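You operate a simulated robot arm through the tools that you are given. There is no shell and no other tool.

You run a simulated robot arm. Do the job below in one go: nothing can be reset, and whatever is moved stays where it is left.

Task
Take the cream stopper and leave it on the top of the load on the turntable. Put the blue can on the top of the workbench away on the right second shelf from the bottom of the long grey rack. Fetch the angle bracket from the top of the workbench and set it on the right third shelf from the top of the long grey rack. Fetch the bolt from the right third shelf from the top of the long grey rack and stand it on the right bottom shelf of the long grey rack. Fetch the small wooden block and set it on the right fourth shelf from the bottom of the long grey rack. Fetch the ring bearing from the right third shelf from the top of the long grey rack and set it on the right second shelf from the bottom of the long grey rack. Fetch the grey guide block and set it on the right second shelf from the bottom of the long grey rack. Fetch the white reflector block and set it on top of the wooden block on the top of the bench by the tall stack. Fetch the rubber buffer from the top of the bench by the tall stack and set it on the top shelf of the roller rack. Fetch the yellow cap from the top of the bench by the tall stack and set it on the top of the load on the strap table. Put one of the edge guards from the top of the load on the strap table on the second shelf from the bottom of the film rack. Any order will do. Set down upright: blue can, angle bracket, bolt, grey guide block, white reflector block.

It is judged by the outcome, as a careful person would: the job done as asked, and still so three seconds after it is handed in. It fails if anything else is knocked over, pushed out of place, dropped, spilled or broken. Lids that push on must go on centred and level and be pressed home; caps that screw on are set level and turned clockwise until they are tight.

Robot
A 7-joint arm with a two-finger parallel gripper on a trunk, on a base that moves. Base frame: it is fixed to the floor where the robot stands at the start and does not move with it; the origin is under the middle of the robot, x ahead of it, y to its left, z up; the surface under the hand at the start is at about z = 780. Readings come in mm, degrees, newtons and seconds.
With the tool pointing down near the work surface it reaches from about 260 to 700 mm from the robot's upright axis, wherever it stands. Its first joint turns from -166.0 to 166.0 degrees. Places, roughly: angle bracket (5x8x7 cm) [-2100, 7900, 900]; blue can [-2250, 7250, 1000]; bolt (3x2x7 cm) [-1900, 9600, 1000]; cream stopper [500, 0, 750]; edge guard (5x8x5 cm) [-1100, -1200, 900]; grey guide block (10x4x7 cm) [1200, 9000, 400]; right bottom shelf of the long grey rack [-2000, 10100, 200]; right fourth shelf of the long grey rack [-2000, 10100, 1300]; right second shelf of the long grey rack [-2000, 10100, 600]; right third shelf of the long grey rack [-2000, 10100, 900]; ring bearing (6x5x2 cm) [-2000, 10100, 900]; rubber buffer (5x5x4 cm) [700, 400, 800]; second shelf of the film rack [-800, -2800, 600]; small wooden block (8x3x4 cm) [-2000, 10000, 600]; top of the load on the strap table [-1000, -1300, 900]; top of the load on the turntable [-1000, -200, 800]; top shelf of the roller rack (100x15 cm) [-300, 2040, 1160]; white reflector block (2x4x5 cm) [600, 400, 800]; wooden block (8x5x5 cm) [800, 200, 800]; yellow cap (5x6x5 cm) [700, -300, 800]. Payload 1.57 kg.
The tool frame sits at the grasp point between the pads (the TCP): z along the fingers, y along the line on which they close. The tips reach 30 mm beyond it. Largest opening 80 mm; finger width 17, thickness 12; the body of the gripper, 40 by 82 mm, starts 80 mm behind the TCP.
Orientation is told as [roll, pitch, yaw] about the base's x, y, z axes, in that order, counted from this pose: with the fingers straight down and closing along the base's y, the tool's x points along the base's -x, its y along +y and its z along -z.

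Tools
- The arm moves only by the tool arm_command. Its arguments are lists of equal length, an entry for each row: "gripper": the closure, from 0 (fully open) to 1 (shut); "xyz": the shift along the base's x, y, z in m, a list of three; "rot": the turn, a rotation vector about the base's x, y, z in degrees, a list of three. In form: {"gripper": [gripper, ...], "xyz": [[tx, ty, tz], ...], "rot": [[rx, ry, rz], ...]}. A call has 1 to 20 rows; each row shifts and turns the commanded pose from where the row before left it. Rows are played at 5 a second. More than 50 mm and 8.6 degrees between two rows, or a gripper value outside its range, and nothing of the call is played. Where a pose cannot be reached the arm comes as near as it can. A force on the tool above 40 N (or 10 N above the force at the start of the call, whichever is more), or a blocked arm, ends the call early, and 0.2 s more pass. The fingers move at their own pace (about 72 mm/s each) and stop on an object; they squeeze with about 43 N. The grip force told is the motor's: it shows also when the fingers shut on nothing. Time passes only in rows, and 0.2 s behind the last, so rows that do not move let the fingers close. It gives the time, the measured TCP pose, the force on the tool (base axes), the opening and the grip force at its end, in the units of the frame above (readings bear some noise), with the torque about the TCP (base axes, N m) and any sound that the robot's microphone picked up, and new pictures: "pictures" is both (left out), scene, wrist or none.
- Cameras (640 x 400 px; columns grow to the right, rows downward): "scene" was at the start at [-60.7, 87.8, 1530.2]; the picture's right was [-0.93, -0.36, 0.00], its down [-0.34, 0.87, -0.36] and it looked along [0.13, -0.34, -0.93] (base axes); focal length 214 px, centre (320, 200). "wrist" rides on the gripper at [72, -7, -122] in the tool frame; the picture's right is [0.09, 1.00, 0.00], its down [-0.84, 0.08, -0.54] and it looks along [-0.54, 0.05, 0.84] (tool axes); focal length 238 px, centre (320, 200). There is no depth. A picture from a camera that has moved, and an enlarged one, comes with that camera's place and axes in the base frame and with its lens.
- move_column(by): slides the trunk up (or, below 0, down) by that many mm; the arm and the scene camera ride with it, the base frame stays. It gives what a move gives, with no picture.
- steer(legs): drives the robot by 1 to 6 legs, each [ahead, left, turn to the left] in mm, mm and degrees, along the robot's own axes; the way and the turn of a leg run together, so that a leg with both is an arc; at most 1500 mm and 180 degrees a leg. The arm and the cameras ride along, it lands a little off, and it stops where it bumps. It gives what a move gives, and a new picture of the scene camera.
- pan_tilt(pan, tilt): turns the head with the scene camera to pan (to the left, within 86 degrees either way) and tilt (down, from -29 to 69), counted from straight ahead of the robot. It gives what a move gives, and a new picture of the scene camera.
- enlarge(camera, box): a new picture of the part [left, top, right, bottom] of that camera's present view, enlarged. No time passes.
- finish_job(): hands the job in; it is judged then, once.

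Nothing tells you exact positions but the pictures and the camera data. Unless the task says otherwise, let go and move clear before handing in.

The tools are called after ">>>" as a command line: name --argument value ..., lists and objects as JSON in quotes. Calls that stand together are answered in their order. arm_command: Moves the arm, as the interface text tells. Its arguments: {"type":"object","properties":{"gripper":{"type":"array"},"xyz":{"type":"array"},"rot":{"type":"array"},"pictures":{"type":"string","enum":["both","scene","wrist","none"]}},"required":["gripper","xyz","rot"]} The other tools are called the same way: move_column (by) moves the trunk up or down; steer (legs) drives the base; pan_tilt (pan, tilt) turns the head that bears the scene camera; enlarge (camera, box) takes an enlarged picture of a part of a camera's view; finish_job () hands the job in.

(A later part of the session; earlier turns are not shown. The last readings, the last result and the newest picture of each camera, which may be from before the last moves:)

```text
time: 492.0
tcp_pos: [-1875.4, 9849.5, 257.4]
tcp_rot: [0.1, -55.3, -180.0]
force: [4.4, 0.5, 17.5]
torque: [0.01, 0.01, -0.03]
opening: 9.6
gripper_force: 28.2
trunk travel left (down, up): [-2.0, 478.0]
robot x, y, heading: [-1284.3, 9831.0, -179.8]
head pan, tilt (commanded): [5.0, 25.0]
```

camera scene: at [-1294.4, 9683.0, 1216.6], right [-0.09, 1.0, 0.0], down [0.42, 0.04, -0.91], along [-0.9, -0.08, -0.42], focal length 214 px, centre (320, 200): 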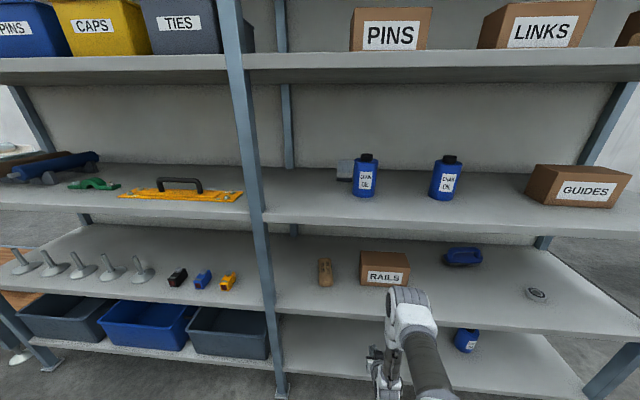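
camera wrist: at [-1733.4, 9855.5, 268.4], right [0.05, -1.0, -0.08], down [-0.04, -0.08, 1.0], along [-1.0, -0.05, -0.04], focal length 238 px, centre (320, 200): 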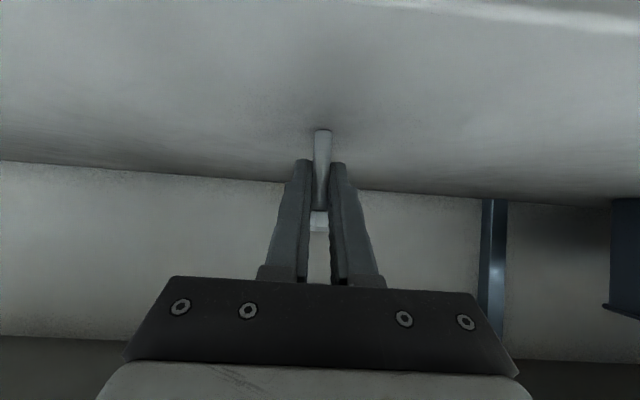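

Contact with the bottom shelf. I'll relieve the pressure and check before releasing so that the bolt stays upright.

>>> arm_command --gripper '[1, 1, 1]' --xyz '[[0, 0, 0.0015], [0, 0, 0], [0, 0, 0]]' --rot '[[0, 0, 0], [0, 0, 0], [0, 0, 0]]' --pictures "wrist"

>>> enlarge --camera "wrist" --box '[230, 80, 410, 220]'

```text
time: 492.8
tcp_pos: [-1873.5, 9849.7, 257.2]
tcp_rot: [0.0, -55.1, -179.9]
force: [-3.5, -0.2, 7.1]
torque: [-0.03, 0.19, -0.04]
opening: 9.5
gripper_force: 27.9
trunk travel left (down, up): [-2.0, 478.0]
robot x, y, heading: [-1280.8, 9831.5, -179.7]
head pan, tilt (commanded): [5.0, 25.0]
camera wrist: at [-1733.1, 9855.3, 267.7], right [0.05, -1.0, -0.08], down [-0.03, -0.08, 1.0], along [-1.0, -0.05, -0.04], focal length 238 px, centre (320, 200)
```

wrist: 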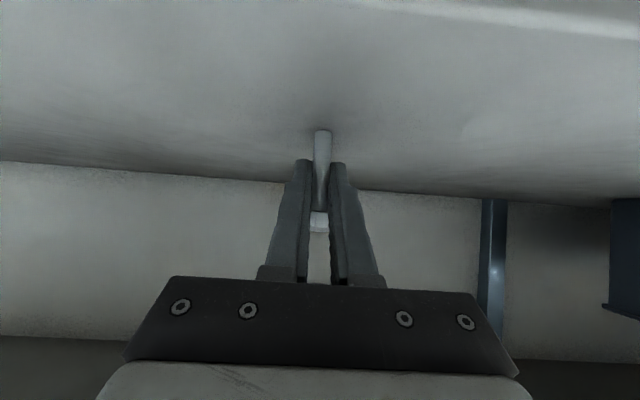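

```text
2.86 times, centred on (320, 150) of wrist
camera zoom: at [-1733.1, 9855.3, 267.7], right [0.05, -1.0, -0.08], down [-0.03, -0.08, 1.0], along [-1.0, -0.05, -0.04], focal length 681 px, centre (320, 343)
```

zoom: 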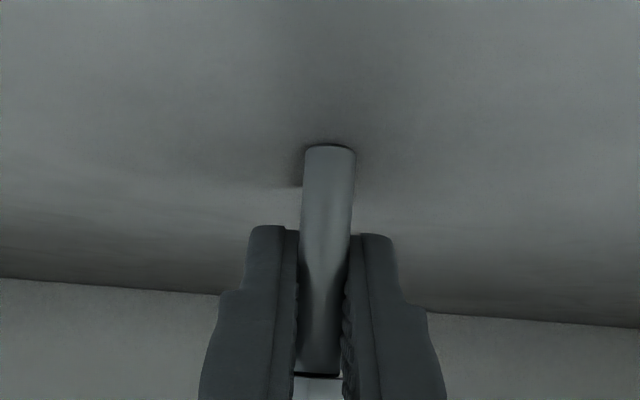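

>>> arm_command --gripper '[1, 0.86, 0.84, 0.8, 0.7, 0.5, 0.5]' --xyz '[[0, 0, 0.0007], [0, 0, 0], [0, 0, 0], [0, 0, 0], [0, 0, 0], [0, 0, 0], [0, 0, 0]]' --rot '[[0, 0, 0], [0, 0, 0], [0, 0, 0], [0, 0, 0], [0, 0, 0], [0, 0, 0], [0, 0, 0]]' --pictures "wrist"

>>> enlarge --camera "wrist" --box '[230, 80, 410, 240]'

```text
time: 494.4
tcp_pos: [-1873.1, 9849.2, 257.8]
tcp_rot: [0.0, -55.0, -180.0]
force: [0.1, -0.2, 0.1]
torque: [0.0, 0.01, 0.06]
opening: 40.1
gripper_force: 0.1
trunk travel left (down, up): [-2.0, 478.0]
robot x, y, heading: [-1282.9, 9835.3, -179.8]
head pan, tilt (commanded): [5.0, 25.0]
camera wrist: at [-1733.0, 9855.1, 267.9], right [0.05, -1.0, -0.08], down [-0.04, -0.08, 1.0], along [-1.0, -0.05, -0.04], focal length 238 px, centre (320, 200)
```

wrist: 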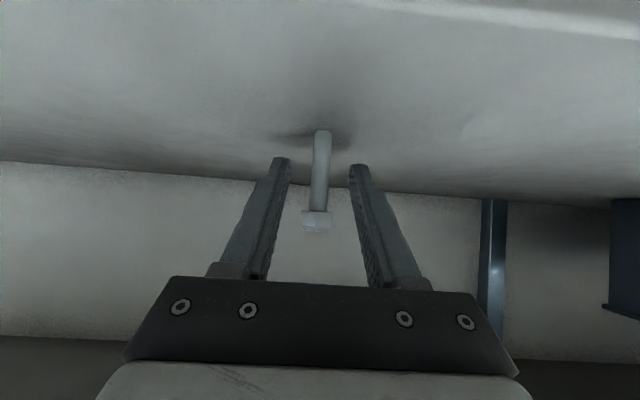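

```text
2.50 times, centred on (320, 160) of wrist
camera zoom: at [-1733.0, 9855.1, 267.9], right [0.05, -1.0, -0.08], down [-0.04, -0.08, 1.0], along [-1.0, -0.05, -0.04], focal length 596 px, centre (320, 300)
```

zoom: 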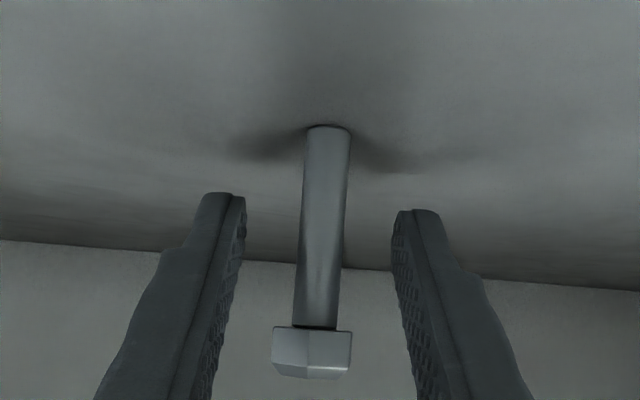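

The bolt stands on the bottom shelf. Opening wider and withdrawing straight back.

>>> arm_command --gripper '[0.2, 0, 0, 0, 0]' --xyz '[[0, 0, 0], [0.02, 0, 0], [0.03, 0, 0], [0.04, 0, 0], [0.04, 0, 0.02]]' --rot '[[0, 0, 0], [0, 0, 0], [0, 0, 0], [0, 0, 0], [0, 0, 0]]' --pictures "wrist"

>>> steer --legs '[[-350, 0, 0]]'

```text
time: 495.5
tcp_pos: [-1779.0, 9849.1, 276.5]
tcp_rot: [-0.1, -57.7, -180.0]
force: [-6.6, -1.2, -1.6]
torque: [0.03, 0.33, -0.02]
opening: 80.0
gripper_force: 0.1
trunk travel left (down, up): [-2.0, 478.0]
robot x, y, heading: [-1285.0, 9833.4, -179.7]
head pan, tilt (commanded): [5.0, 25.0]
stopped in row 5: the force on the tool passed its limit at 108 N (the readings are from after the stop); the commanded pose is now the measured one
camera wrist: at [-1639.2, 9855.4, 281.2], right [0.05, -1.0, -0.08], down [0.01, -0.08, 1.0], along [-1.0, -0.05, 0.01], focal length 238 px, centre (320, 200)
```

wrist: 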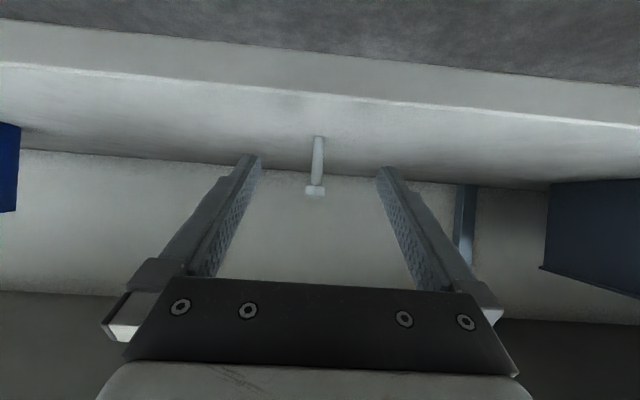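

```text
time: 498.4
tcp_pos: [-1425.6, 9850.6, 277.3]
tcp_rot: [0.1, -57.6, -179.9]
force: [-23.0, -1.0, 0.4]
torque: [0.04, -0.32, -0.39]
opening: 80.1
gripper_force: 0.0
trunk travel left (down, up): [-2.0, 478.0]
robot x, y, heading: [-926.9, 9835.7, -179.8]
head pan, tilt (commanded): [5.0, 25.0]
camera scene: at [-940.2, 9684.7, 1216.7], right [-0.09, 1.0, 0.0], down [0.42, 0.04, -0.91], along [-0.9, -0.08, -0.42], focal length 214 px, centre (320, 200)
```

scene: 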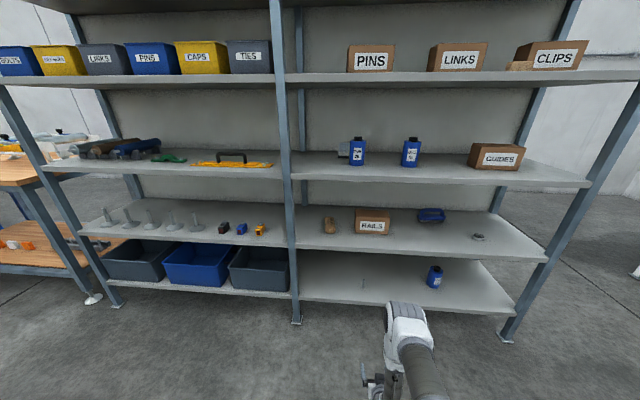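

The bolt stands (visible on the bottom shelf), but my wrist touched my own base while retracting. I'll extend the arm a bit and raise it.

>>> arm_command --gripper '[0, 0, 0, 0, 0, 0, 0, 0]' --xyz '[[-0.03, 0, 0], [-0.03, 0, 0.01], [-0.02, 0, 0.04], [0, 0, 0.045], [0, 0, 0.045], [0, 0, 0.045], [0, 0, 0.045], [0, 0, 0.045]]' --rot '[[0, 0, 0], [0, 0, 0], [0, 0, 0], [0, 0, 0], [0, 0, 0], [0, 0, 0], [0, 0, 0], [0, 0, 0]]' --pictures "none"

>>> enlarge --camera "scene" --box '[290, 180, 550, 340]'

```text
time: 500.2
tcp_pos: [-1503.9, 9849.0, 552.5]
tcp_rot: [-0.1, -57.6, -180.0]
force: [0.6, 0.2, -0.5]
torque: [-0.01, -0.01, 0.01]
opening: 80.2
gripper_force: 0.1
trunk travel left (down, up): [-2.0, 478.0]
robot x, y, heading: [-929.3, 9834.9, -179.6]
head pan, tilt (commanded): [5.0, 25.0]
```

```text
2.46 times, centred on (420, 260) of scene
camera zoom: at [-940.4, 9684.7, 1216.5], right [-0.09, 1.0, 0.0], down [0.42, 0.04, -0.91], along [-0.9, -0.08, -0.42], focal length 528 px, centre (74, 52)
```

zoom: 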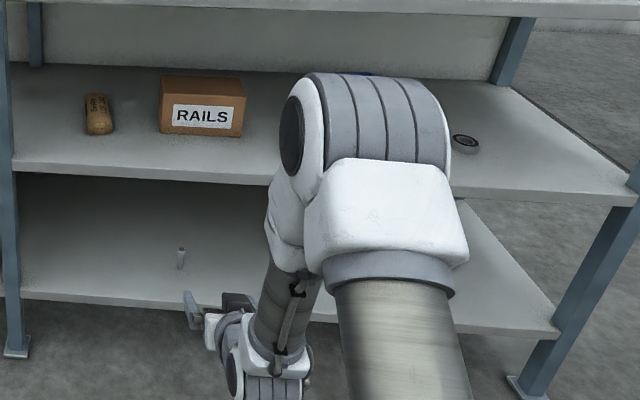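

The bolt is confirmed standing. Next is the grey guide block near (1200, 9000, 400). I'll raise the trunk and turn around to look.

>>> move_column --by 378

>>> steer --legs '[[0, 0, 180]]'

>>> pan_tilt --pan -10 --tilt 25

```text
time: 503.9
tcp_pos: [-1505.2, 9850.2, 930.0]
tcp_rot: [-0.1, -57.6, -179.9]
force: [-0.3, -0.8, 0.1]
torque: [0.03, 0.01, -0.01]
opening: 80.0
gripper_force: 0.0
trunk travel left (down, up): [-380.0, 100.0]
robot x, y, heading: [-928.9, 9831.6, -179.9]
head pan, tilt (commanded): [5.0, 25.0]
```

```text
time: 514.2
tcp_pos: [-352.1, 9810.2, 930.9]
tcp_rot: [0.0, -57.6, -0.4]
force: [-0.1, 0.2, -0.6]
torque: [-0.02, 0.01, 0.01]
opening: 79.7
gripper_force: 0.0
trunk travel left (down, up): [-380.0, 100.0]
robot x, y, heading: [-928.5, 9829.9, -0.4]
head pan, tilt (commanded): [5.0, 25.0]
camera scene: at [-916.9, 9980.8, 1594.6], right [0.08, -1.0, 0.0], down [-0.42, -0.04, -0.91], along [0.9, 0.08, -0.42], focal length 214 px, centre (320, 200)
```

scene: 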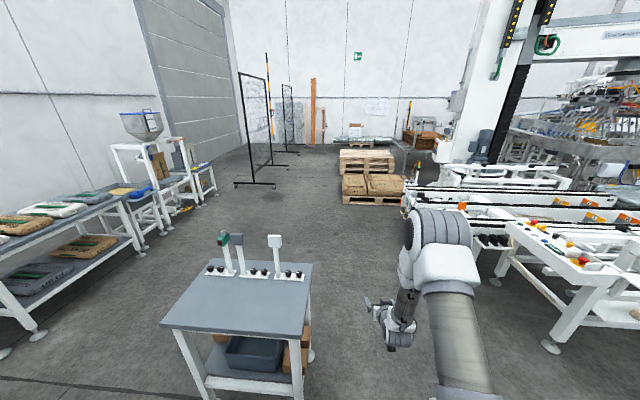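

```text
time: 515.0
tcp_pos: [-351.7, 9810.3, 929.2]
tcp_rot: [0.1, -57.6, -0.5]
force: [-0.5, -0.9, 0.1]
torque: [-0.02, 0.0, -0.03]
opening: 80.2
gripper_force: 0.1
trunk travel left (down, up): [-380.0, 100.0]
robot x, y, heading: [-930.2, 9828.6, -0.3]
head pan, tilt (commanded): [-10.0, 25.0]
camera scene: at [-918.1, 9956.8, 1594.6], right [-0.18, -0.98, 0.0], down [-0.42, 0.07, -0.91], along [0.89, -0.16, -0.42], focal length 214 px, centre (320, 200)
```

scene: 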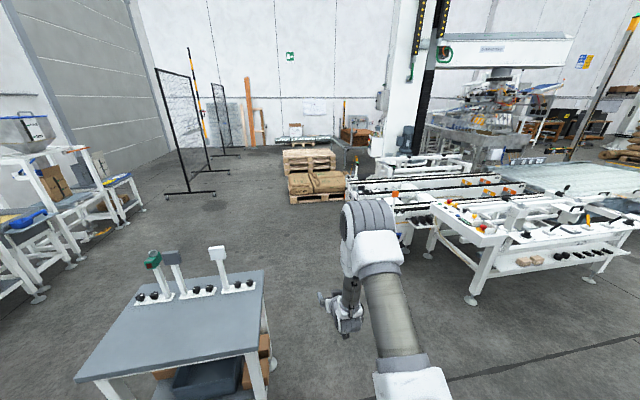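

A small table stands to the left; the guide block's spot is hidden behind my arm. I'll shift right and drive forward to look again.

>>> steer --legs '[[0, -330, 0.4], [900, 0, 0]]'

>>> pan_tilt --pan -45 --tilt 25

>>> pan_tilt --pan 25 --tilt 25

```text
time: 523.8
tcp_pos: [539.6, 9495.0, 930.2]
tcp_rot: [0.0, -57.6, 0.7]
force: [-0.9, 0.2, -0.8]
torque: [0.0, -0.02, 0.02]
opening: 79.9
gripper_force: 0.1
trunk travel left (down, up): [-380.0, 100.0]
robot x, y, heading: [-34.4, 9506.5, 0.7]
head pan, tilt (commanded): [-10.0, 25.0]
camera scene: at [-29.2, 9629.9, 1594.6], right [-0.16, -0.99, 0.0], down [-0.42, 0.07, -0.91], along [0.9, -0.14, -0.42], focal length 214 px, centre (320, 200)
```

scene: 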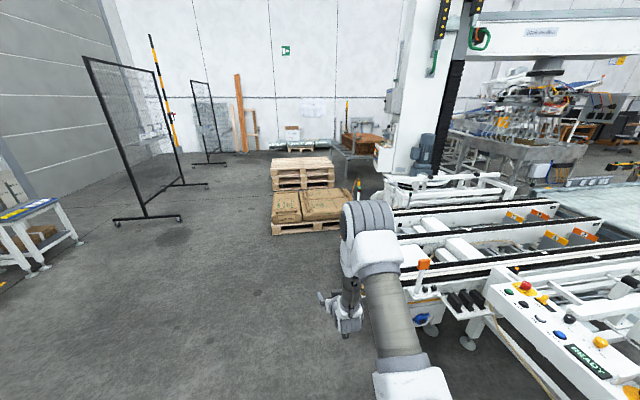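

```text
time: 524.8
tcp_pos: [540.4, 9495.4, 929.9]
tcp_rot: [-0.1, -57.7, 0.8]
force: [-0.4, 0.0, -0.1]
torque: [-0.01, 0.01, -0.01]
opening: 80.1
gripper_force: 0.1
trunk travel left (down, up): [-380.0, 100.0]
robot x, y, heading: [-37.2, 9501.0, 0.8]
head pan, tilt (commanded): [-45.0, 25.0]
camera scene: at [-53.9, 9580.4, 1594.6], right [-0.69, -0.72, 0.0], down [-0.3, 0.29, -0.91], along [0.65, -0.63, -0.42], focal length 214 px, centre (320, 200)
```

scene: 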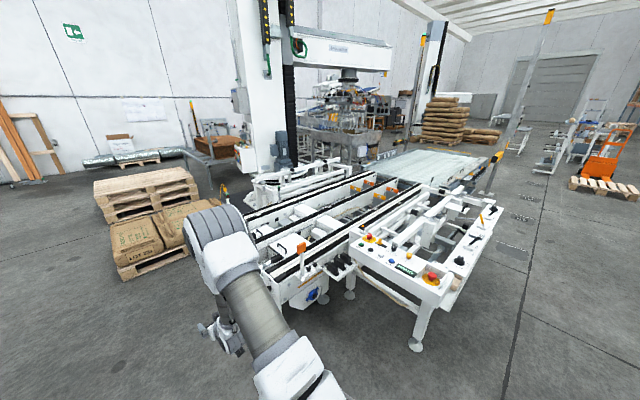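

```text
time: 526.2
tcp_pos: [540.5, 9495.1, 928.8]
tcp_rot: [0.0, -57.6, 0.7]
force: [-0.3, -0.1, -0.3]
torque: [-0.01, -0.01, -0.04]
opening: 80.0
gripper_force: 0.0
trunk travel left (down, up): [-380.0, 100.0]
robot x, y, heading: [-38.7, 9507.4, 0.8]
head pan, tilt (commanded): [25.0, 25.0]
camera scene: at [-37.3, 9684.7, 1594.6], right [0.44, -0.9, 0.0], down [-0.38, -0.18, -0.91], along [0.82, 0.4, -0.42], focal length 214 px, centre (320, 200)
```

scene: 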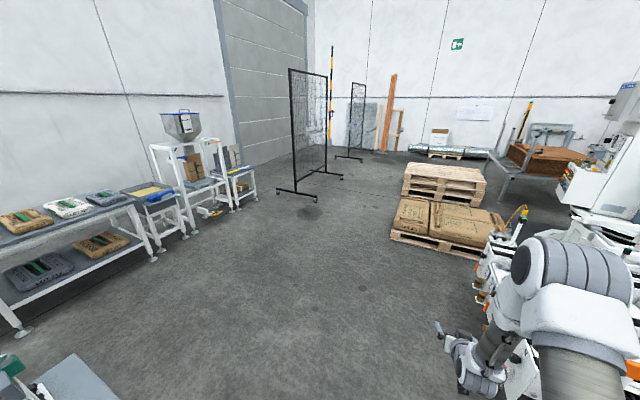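

The spot is still hidden behind the arm. Turning 45° right will put it in clear view left of the arm.

>>> steer --legs '[[0, 0, -45]]'

>>> pan_tilt --pan 25 --tilt 35

>>> enlarge --camera "scene" --box '[220, 120, 460, 290]'

```text
time: 529.3
tcp_pos: [366.7, 9094.7, 929.8]
tcp_rot: [0.0, -57.6, -43.8]
force: [-0.1, 0.6, -0.1]
torque: [0.0, -0.02, -0.02]
opening: 80.2
gripper_force: 0.1
trunk travel left (down, up): [-380.0, 100.0]
robot x, y, heading: [-37.5, 9503.8, -43.8]
head pan, tilt (commanded): [25.0, 25.0]
camera scene: at [87.9, 9633.1, 1594.6], right [-0.32, -0.95, 0.0], down [-0.4, 0.13, -0.91], along [0.86, -0.29, -0.42], focal length 214 px, centre (320, 200)
```

scene: 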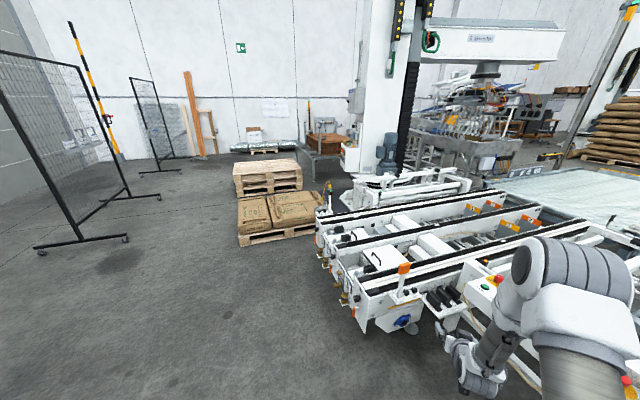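

```text
time: 530.1
tcp_pos: [367.0, 9094.5, 930.9]
tcp_rot: [0.0, -57.6, -43.8]
force: [-0.4, -0.8, 0.0]
torque: [0.0, -0.02, 0.0]
opening: 80.2
gripper_force: 0.2
trunk travel left (down, up): [-380.0, 100.0]
robot x, y, heading: [-34.4, 9507.3, -43.3]
head pan, tilt (commanded): [25.0, 35.0]
camera scene: at [84.1, 9634.4, 1578.9], right [-0.32, -0.95, 0.0], down [-0.54, 0.18, -0.82], along [0.78, -0.26, -0.57], focal length 214 px, centre (320, 200)
```

scene: 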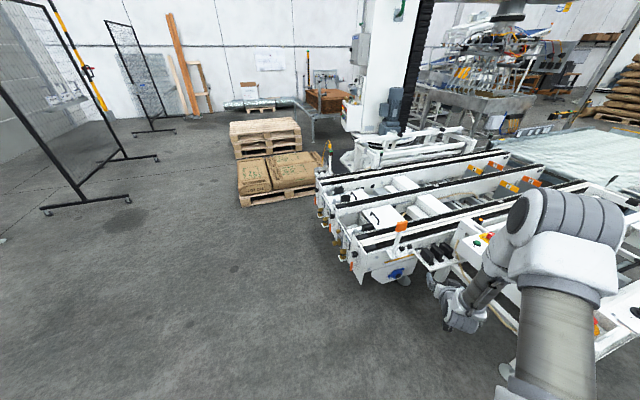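

```text
2.35 times, centred on (340, 205) of scene
camera zoom: at [84.1, 9634.4, 1578.9], right [-0.32, -0.95, 0.0], down [-0.54, 0.18, -0.82], along [0.78, -0.26, -0.57], focal length 505 px, centre (273, 188)
```

zoom: 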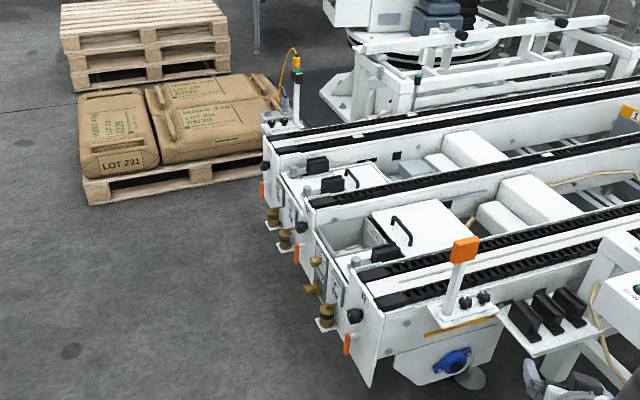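

>>> enlarge --camera "scene" --box '[300, 160, 400, 290]'

>>> enlarge --camera "scene" --box '[310, 180, 370, 240]'

```text
3.08 times, centred on (350, 225) of scene
camera zoom: at [84.1, 9634.4, 1578.9], right [-0.32, -0.95, 0.0], down [-0.54, 0.18, -0.82], along [0.78, -0.26, -0.57], focal length 660 px, centre (228, 123)
```

zoom: 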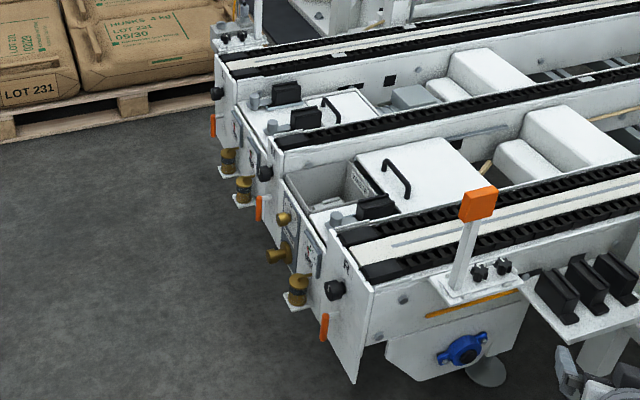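

```text
6.67 times, centred on (340, 210) of scene
camera zoom: at [84.1, 9634.4, 1578.9], right [-0.32, -0.95, 0.0], down [-0.54, 0.18, -0.82], along [0.78, -0.26, -0.57], focal length 1430 px, centre (187, 133)
```

zoom: 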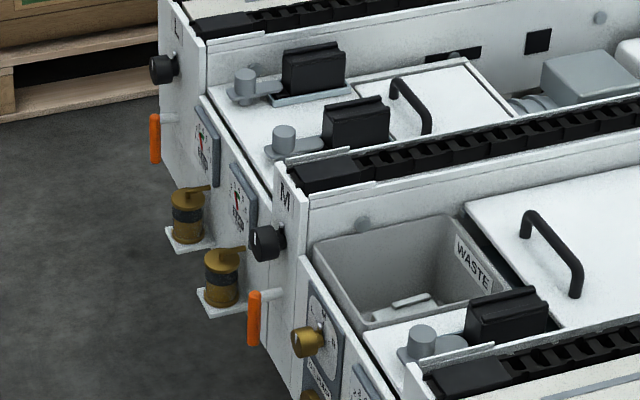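

The guide block seems to be the light-grey item inside the WASTE tray at the conveyor's end, near (1214, 8992). I'll drive around to face that end from +y.

>>> steer --legs '[[0, 0, -46.5], [-220, 0, 0], [0, 1240, 0]]'

>>> pan_tilt --pan 5 --tilt 45

```text
time: 544.1
tcp_pos: [1208.2, 9169.2, 929.7]
tcp_rot: [0.1, -57.6, -89.2]
force: [0.0, 0.3, -1.1]
torque: [0.01, -0.03, 0.0]
opening: 80.0
gripper_force: 0.1
trunk travel left (down, up): [-380.0, 100.0]
robot x, y, heading: [1219.5, 9743.7, -88.8]
head pan, tilt (commanded): [25.0, 35.0]
camera scene: at [1393.6, 9749.2, 1578.9], right [-0.9, -0.44, 0.0], down [-0.25, 0.51, -0.82], along [0.36, -0.74, -0.57], focal length 214 px, centre (320, 200)
```

scene: 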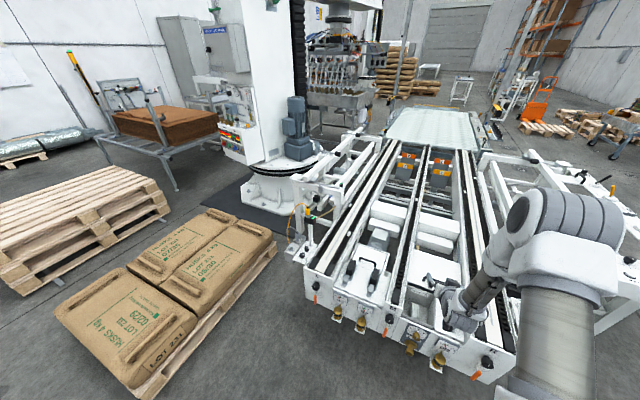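

```text
time: 545.0
tcp_pos: [1209.0, 9169.1, 929.9]
tcp_rot: [0.1, -57.5, -89.1]
force: [0.8, 0.8, 0.4]
torque: [0.03, 0.01, 0.01]
opening: 80.2
gripper_force: 0.1
trunk travel left (down, up): [-380.0, 100.0]
robot x, y, heading: [1217.2, 9745.8, -89.0]
head pan, tilt (commanded): [5.0, 45.0]
camera scene: at [1363.5, 9747.4, 1564.1], right [-0.99, -0.11, 0.0], down [-0.08, 0.7, -0.71], along [0.08, -0.7, -0.71], focal length 214 px, centre (320, 200)
```

scene: 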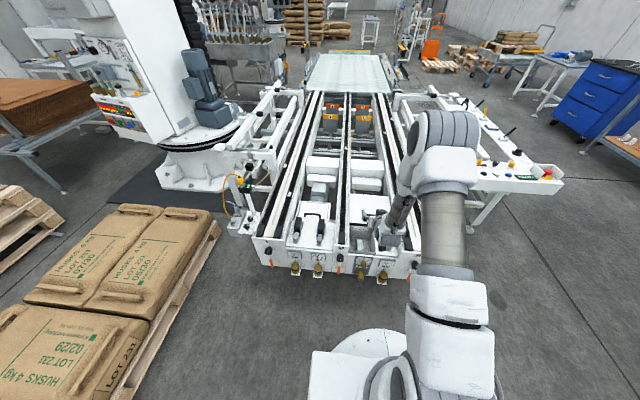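

>>> enlarge --camera "scene" --box '[230, 170, 430, 300]'

>>> arm_command --gripper '[0]' --xyz '[[0, 0, 0]]' --rot '[[0, 0, 0]]' --pictures "wrist"

```text
3.08 times, centred on (330, 235) of scene
camera zoom: at [1363.5, 9747.4, 1564.1], right [-0.99, -0.11, 0.0], down [-0.08, 0.7, -0.71], along [0.08, -0.7, -0.71], focal length 660 px, centre (289, 92)
```

zoom: 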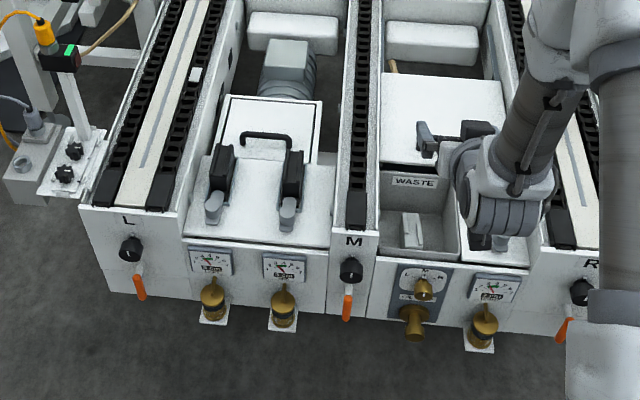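

```text
time: 545.4
tcp_pos: [1208.4, 9168.3, 929.7]
tcp_rot: [0.2, -57.6, -89.0]
force: [-0.4, 0.1, -0.1]
torque: [0.0, 0.01, 0.01]
opening: 80.1
gripper_force: 0.0
trunk travel left (down, up): [-380.0, 100.0]
robot x, y, heading: [1218.6, 9743.9, -88.7]
head pan, tilt (commanded): [5.0, 45.0]
camera wrist: at [1198.0, 9309.1, 933.7], right [0.99, 0.07, -0.08], down [0.08, 0.01, 1.0], along [0.07, -1.0, 0.01], focal length 238 px, centre (320, 200)
```

wrist: 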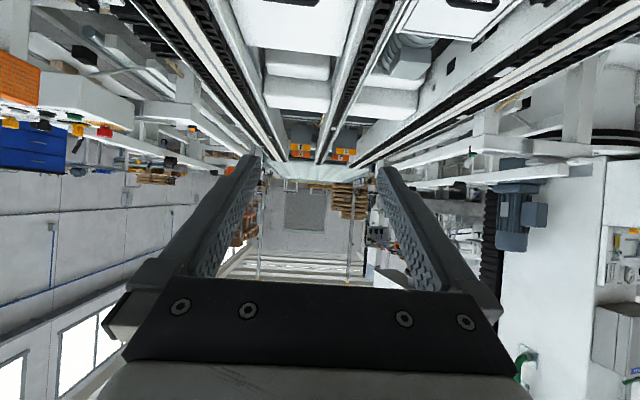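

A light block lies in the WASTE tray. I'll point the tool straight down again and use the wrist camera over the tray.

>>> arm_command --gripper '[0, 0, 0, 0, 0, 0, 0, 0, 0]' --xyz '[[0, 0, 0.01], [0, 0, 0.01], [0, 0, 0.01], [0, 0, 0], [0, 0, 0], [0, 0, 0], [0, 0, 0], [0, 0, 0], [0, 0, 0]]' --rot '[[8, 0, 0], [8, 0, 0], [8, 0, 0], [8, 0, 0], [8, 0, 0], [8, 0, 0], [8, 0, 0], [1.6, 0, 0], [0, 0, 0]]' --pictures "both"

>>> enlarge --camera "scene" --box '[330, 180, 430, 280]'

```text
time: 547.4
tcp_pos: [1208.9, 9168.5, 961.0]
tcp_rot: [0.8, 0.1, -89.5]
force: [0.1, -0.7, 0.2]
torque: [0.03, 0.0, 0.01]
opening: 79.8
gripper_force: 0.0
trunk travel left (down, up): [-380.0, 100.0]
robot x, y, heading: [1216.0, 9747.8, -88.7]
head pan, tilt (commanded): [5.0, 45.0]
camera scene: at [1363.5, 9747.4, 1564.0], right [-0.99, -0.11, 0.0], down [-0.08, 0.7, -0.71], along [0.08, -0.7, -0.71], focal length 214 px, centre (320, 200)
camera wrist: at [1197.9, 9238.9, 1081.3], right [0.99, 0.1, 0.01], down [0.08, -0.84, 0.54], along [0.07, -0.54, -0.84], focal length 238 px, centre (320, 200)
```

scene: 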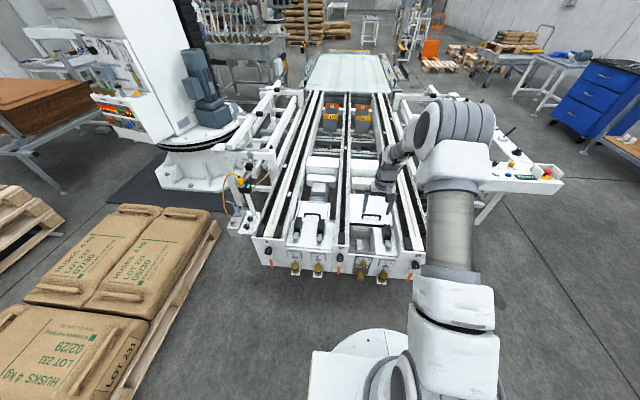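
wrist: 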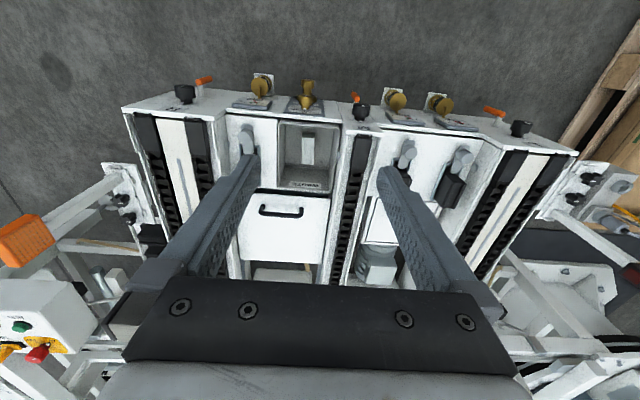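

```text
4.00 times, centred on (380, 230) of scene
camera zoom: at [1363.5, 9747.4, 1564.0], right [-0.99, -0.11, 0.0], down [-0.08, 0.7, -0.71], along [0.08, -0.7, -0.71], focal length 858 px, centre (80, 80)
```

zoom: 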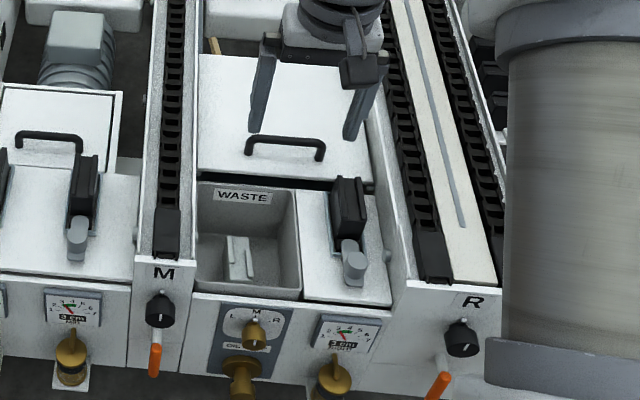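

>>> enlarge --camera "wrist" --box '[260, 90, 380, 210]'

>>> enlarge --camera "scene" --box '[350, 220, 410, 260]'

```text
3.33 times, centred on (320, 150) of wrist
camera zoom: at [1197.9, 9238.9, 1081.3], right [0.99, 0.1, 0.01], down [0.08, -0.84, 0.54], along [0.07, -0.54, -0.84], focal length 794 px, centre (320, 367)
```

zoom: 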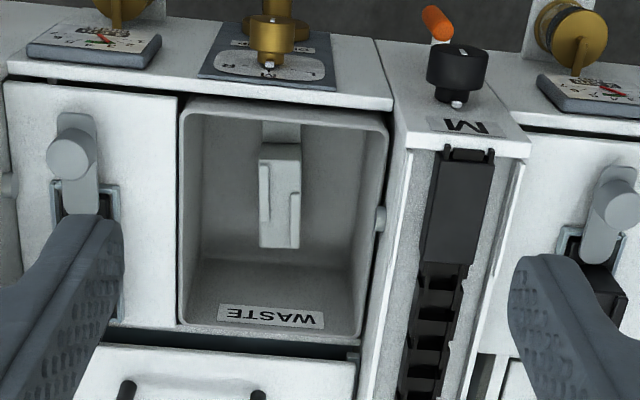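

```text
10.00 times, centred on (380, 240) of scene
camera zoom: at [1363.5, 9747.4, 1564.0], right [-0.99, -0.11, 0.0], down [-0.08, 0.7, -0.71], along [0.08, -0.7, -0.71], focal length 2145 px, centre (-280, -200)
```

zoom: 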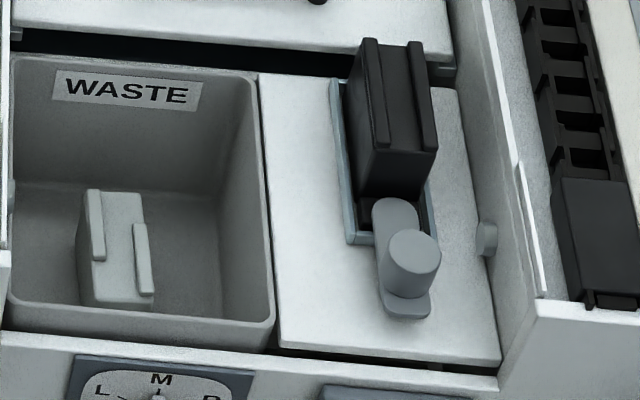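

The grey block in the WASTE tray has the same shape as the machine's black guide blocks, so it is the grey guide block: about x≈1203, y 8933–9029, top z≈410, tray rim z≈507. I'll move closer, then descend straight down into the tray.

>>> steer --legs '[[195, 6, -1.2]]'

>>> arm_command --gripper '[0]' --xyz '[[0, 0, 0]]' --rot '[[0, 0, 0]]' --pictures "wrist"

```text
time: 549.3
tcp_pos: [1204.7, 8969.8, 959.7]
tcp_rot: [0.8, 0.0, -90.7]
force: [-0.3, 0.2, -0.2]
torque: [0.0, -0.03, -0.01]
opening: 79.8
gripper_force: 0.1
trunk travel left (down, up): [-380.0, 100.0]
robot x, y, heading: [1223.3, 9548.3, -90.0]
head pan, tilt (commanded): [5.0, 45.0]
camera scene: at [1371.6, 9545.1, 1564.0], right [-1.0, -0.09, 0.0], down [-0.06, 0.7, -0.71], along [0.06, -0.7, -0.71], focal length 214 px, centre (320, 200)
```

scene: 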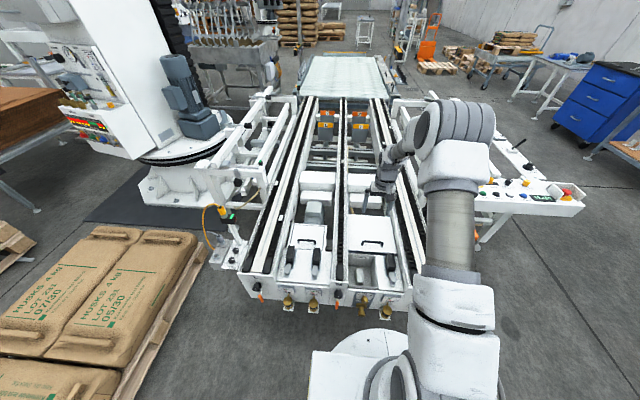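

```text
time: 549.7
tcp_pos: [1205.0, 8969.0, 960.4]
tcp_rot: [0.8, 0.0, -90.6]
force: [0.3, 0.2, 0.7]
torque: [0.0, -0.02, 0.01]
opening: 80.4
gripper_force: 0.0
trunk travel left (down, up): [-380.0, 100.0]
robot x, y, heading: [1225.7, 9550.8, -90.1]
head pan, tilt (commanded): [5.0, 45.0]
camera wrist: at [1195.9, 9040.2, 1081.4], right [1.0, 0.08, 0.01], down [0.06, -0.84, 0.54], along [0.06, -0.54, -0.84], focal length 238 px, centre (320, 200)
```

wrist: 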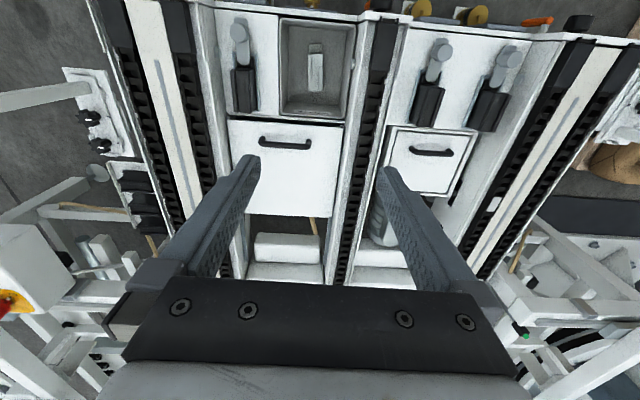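

>>> enlarge --camera "wrist" --box '[260, 0, 380, 130]'

```text
3.08 times, centred on (320, 65) of wrist
camera zoom: at [1195.9, 9040.2, 1081.4], right [1.0, 0.08, 0.01], down [0.06, -0.84, 0.54], along [0.06, -0.54, -0.84], focal length 733 px, centre (320, 615)
```

zoom: 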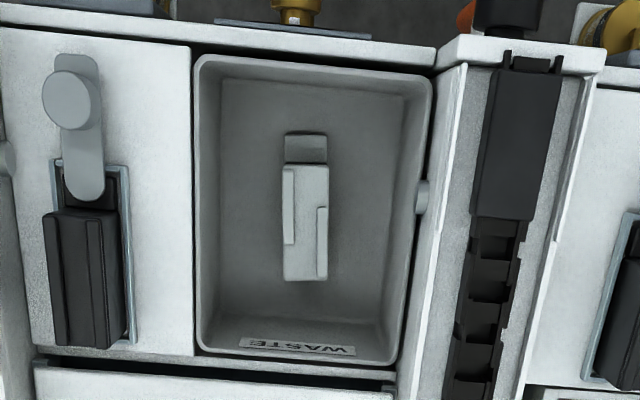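

Now it's clear: the block is ~38 mm wide in x, its top spans y 8945–9027, standing upright in the tray. I'll lower the trunk, fine-position, and descend.

>>> move_column --by -378

>>> arm_command --gripper '[0, 0]' --xyz '[[-0.003, 0.01, 0], [0, 0, 0]]' --rot '[[0, 0, 0.6], [0, 0, 0]]' --pictures "both"

>>> enlarge --camera "wrist" --box '[230, 20, 410, 180]'

```text
time: 553.3
tcp_pos: [1205.7, 8969.2, 581.3]
tcp_rot: [0.8, 0.0, -90.7]
force: [0.0, -0.2, -0.3]
torque: [-0.03, -0.03, 0.03]
opening: 80.0
gripper_force: 0.0
trunk travel left (down, up): [-2.0, 478.0]
robot x, y, heading: [1226.3, 9545.2, -90.2]
head pan, tilt (commanded): [5.0, 45.0]
```

```text
time: 553.9
tcp_pos: [1202.1, 8980.9, 581.2]
tcp_rot: [0.8, 0.0, -90.0]
force: [0.3, -0.3, 0.0]
torque: [-0.01, -0.02, -0.01]
opening: 79.9
gripper_force: 0.1
trunk travel left (down, up): [-2.0, 478.0]
robot x, y, heading: [1227.1, 9544.8, -90.4]
head pan, tilt (commanded): [5.0, 45.0]
camera scene: at [1371.6, 9545.2, 1186.0], right [-1.0, -0.09, 0.0], down [-0.06, 0.7, -0.71], along [0.06, -0.7, -0.71], focal length 214 px, centre (320, 200)
camera wrist: at [1192.0, 9050.6, 703.1], right [1.0, 0.09, 0.01], down [0.07, -0.84, 0.54], along [0.06, -0.54, -0.84], focal length 238 px, centre (320, 200)
```

scene: 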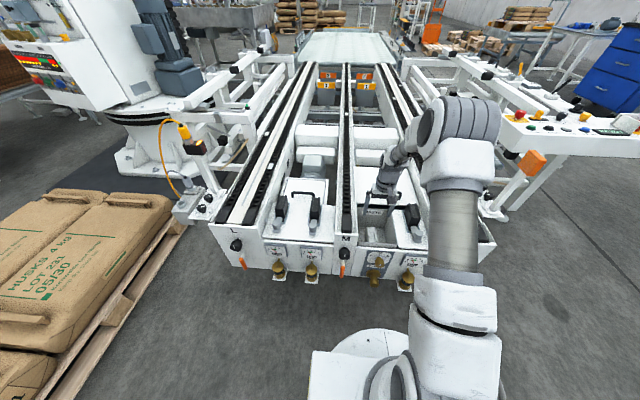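
wrist: 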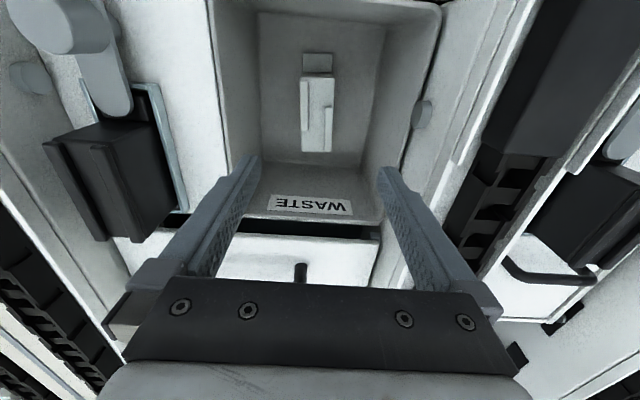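

```text
2.50 times, centred on (320, 100) of wrist
camera zoom: at [1192.0, 9050.6, 703.1], right [1.0, 0.09, 0.01], down [0.07, -0.84, 0.54], along [0.06, -0.54, -0.84], focal length 596 px, centre (320, 450)
```

zoom: 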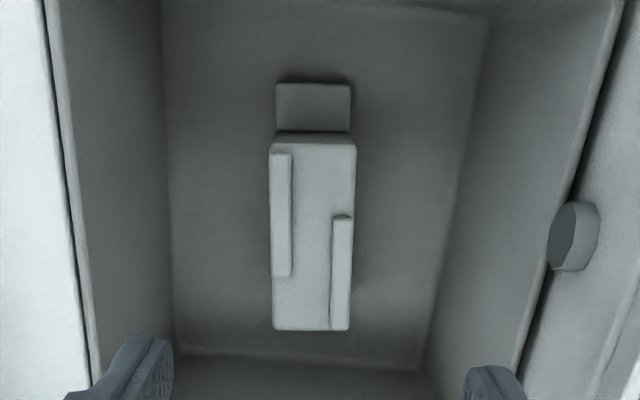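

The block's top is at z≈436 and the tray floor ≈361, so it's standing upright (7 cm tall). Shifting 3 mm and descending in stages.

>>> arm_command --gripper '[0, 0, 0, 0]' --xyz '[[-0.003, 0, -0.035], [0, 0, -0.035], [0, 0, -0.02], [0, 0, 0]]' --rot '[[0, 0, 0], [0, 0, 0], [0, 0, 0], [0, 0, 0]]' --pictures "both"

>>> enlarge --camera "wrist" --box '[220, 40, 420, 200]'

>>> enlarge --camera "scene" --box '[330, 130, 450, 260]'

```text
time: 554.9
tcp_pos: [1197.4, 8979.3, 492.4]
tcp_rot: [0.8, -0.2, -90.0]
force: [0.0, -0.2, 0.8]
torque: [-0.05, -0.01, 0.02]
opening: 79.8
gripper_force: 0.1
trunk travel left (down, up): [-2.0, 478.0]
robot x, y, heading: [1223.6, 9546.3, -89.8]
head pan, tilt (commanded): [5.0, 45.0]
camera scene: at [1371.6, 9545.2, 1186.0], right [-1.0, -0.09, 0.0], down [-0.06, 0.7, -0.71], along [0.06, -0.7, -0.71], focal length 214 px, centre (320, 200)
camera wrist: at [1188.1, 9050.5, 612.7], right [1.0, 0.09, 0.01], down [0.07, -0.84, 0.54], along [0.06, -0.54, -0.84], focal length 238 px, centre (320, 200)
```

scene: 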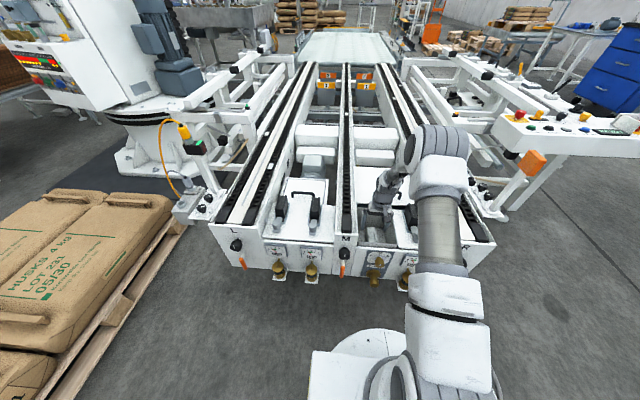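
wrist: 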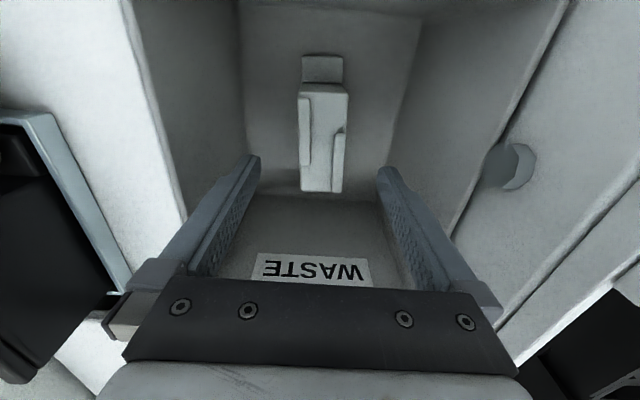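

```text
2.50 times, centred on (320, 120) of wrist
camera zoom: at [1188.1, 9050.5, 612.7], right [1.0, 0.09, 0.01], down [0.07, -0.84, 0.54], along [0.06, -0.54, -0.84], focal length 596 px, centre (320, 400)
```

zoom: 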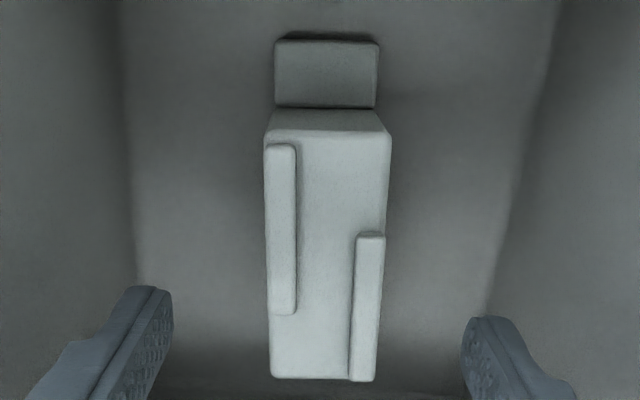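

```text
3.08 times, centred on (390, 195) of scene
camera zoom: at [1371.6, 9545.2, 1186.0], right [-1.0, -0.09, 0.0], down [-0.06, 0.7, -0.71], along [0.06, -0.7, -0.71], focal length 660 px, centre (105, 215)
```

zoom: 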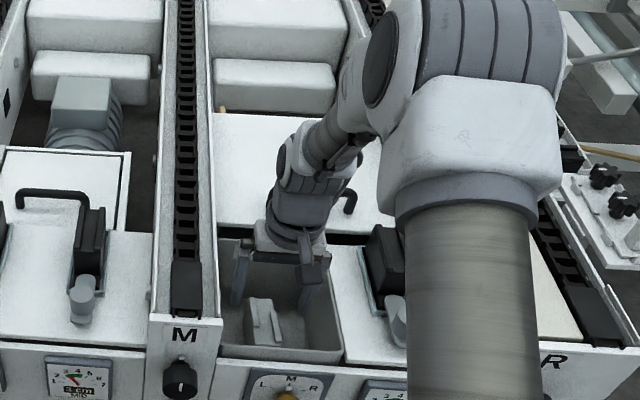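

Well centred. Descending the rest of the way and gripping.

>>> arm_command --gripper '[0, 0, 0, 0, 0]' --xyz '[[0.0015, 0.003, -0.03], [0, 0, -0.025], [0, 0, -0.015], [0, 0, -0.01], [0, 0, 0]]' --rot '[[0, 0, 0], [0, 0, 0], [0, 0, 0], [0, 0, 0], [0, 0, 0]]' --pictures "wrist"

```text
time: 556.1
tcp_pos: [1199.9, 8982.3, 412.9]
tcp_rot: [0.8, -0.1, -90.1]
force: [-0.1, -0.1, -0.2]
torque: [-0.02, 0.02, -0.02]
opening: 79.9
gripper_force: 0.0
trunk travel left (down, up): [-2.0, 478.0]
robot x, y, heading: [1225.3, 9545.2, -89.9]
head pan, tilt (commanded): [5.0, 45.0]
camera wrist: at [1190.2, 9053.3, 533.9], right [1.0, 0.09, 0.01], down [0.07, -0.84, 0.54], along [0.06, -0.54, -0.84], focal length 238 px, centre (320, 200)
```

wrist: 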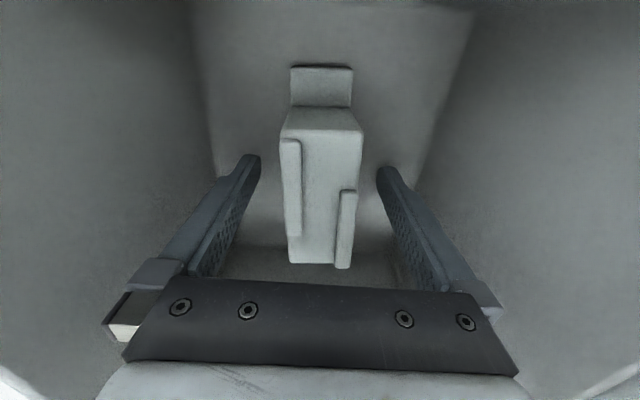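

>>> arm_command --gripper '[0.3, 1, 1, 1, 1]' --xyz '[[0, 0, 0], [0, 0, 0], [0, 0, 0], [0, 0, 0], [0, 0, 0]]' --rot '[[0, 0, 0], [0, 0, 0], [0, 0, 0], [0, 0, 0], [0, 0, 0]]' --pictures "wrist"

```text
time: 557.3
tcp_pos: [1199.7, 8982.6, 412.7]
tcp_rot: [0.8, -0.2, -90.0]
force: [-0.1, -1.1, 1.4]
torque: [-0.04, 0.07, 0.01]
opening: 35.3
gripper_force: 42.5
trunk travel left (down, up): [-2.0, 478.0]
robot x, y, heading: [1223.0, 9548.6, -90.3]
head pan, tilt (commanded): [5.0, 45.0]
camera wrist: at [1190.2, 9053.4, 534.1], right [1.0, 0.09, 0.01], down [0.07, -0.84, 0.54], along [0.06, -0.54, -0.84], focal length 238 px, centre (320, 200)
```

wrist: 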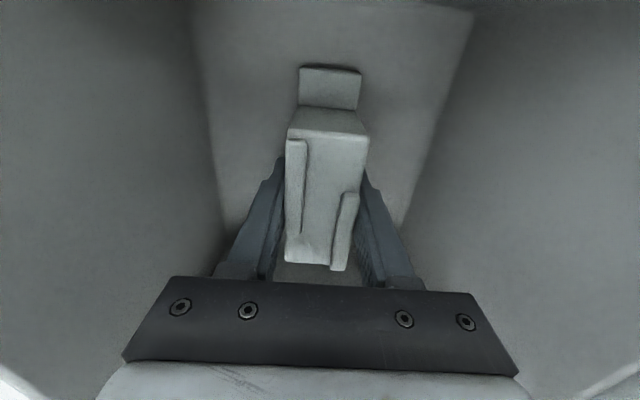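

The guide block is gripped (35 mm). Since the shelf needs a tilted tool, I'll lift it out and re-grip it on the small grey table on the way.

>>> arm_command --gripper '[1, 1, 1, 1, 1, 1, 1, 1, 1]' --xyz '[[0, 0, 0.01], [0, 0, 0.02], [0, 0, 0.035], [0, 0, 0.045], [0, 0, 0.045], [0, 0, 0.045], [0, 0, 0.045], [0, 0, 0.045], [0, 0, 0]]' --rot '[[0, 0, 0], [0, 0, 0], [0, 0, 0], [0, 0, 0], [0, 0, 0], [0, 0, 0], [0, 0, 0], [0, 0, 0], [0, 0, 0]]' --pictures "both"

```text
time: 559.3
tcp_pos: [1198.3, 8984.3, 704.1]
tcp_rot: [0.7, 0.0, -90.1]
force: [0.8, -0.1, -0.8]
torque: [-0.03, 0.01, -0.05]
opening: 35.5
gripper_force: 42.2
trunk travel left (down, up): [-2.0, 478.0]
robot x, y, heading: [1226.1, 9543.4, -90.0]
head pan, tilt (commanded): [5.0, 45.0]
camera scene: at [1371.6, 9545.1, 1186.0], right [-1.0, -0.09, 0.0], down [-0.06, 0.7, -0.71], along [0.06, -0.7, -0.71], focal length 214 px, centre (320, 200)
camera wrist: at [1189.2, 9054.3, 825.2], right [1.0, 0.09, 0.01], down [0.07, -0.84, 0.54], along [0.06, -0.54, -0.84], focal length 238 px, centre (320, 200)
```

scene: 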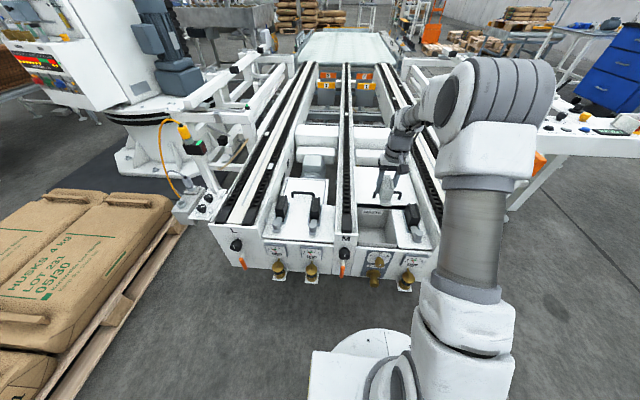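
wrist: 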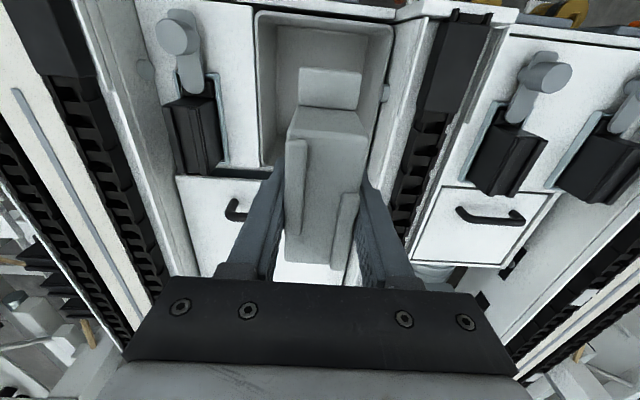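

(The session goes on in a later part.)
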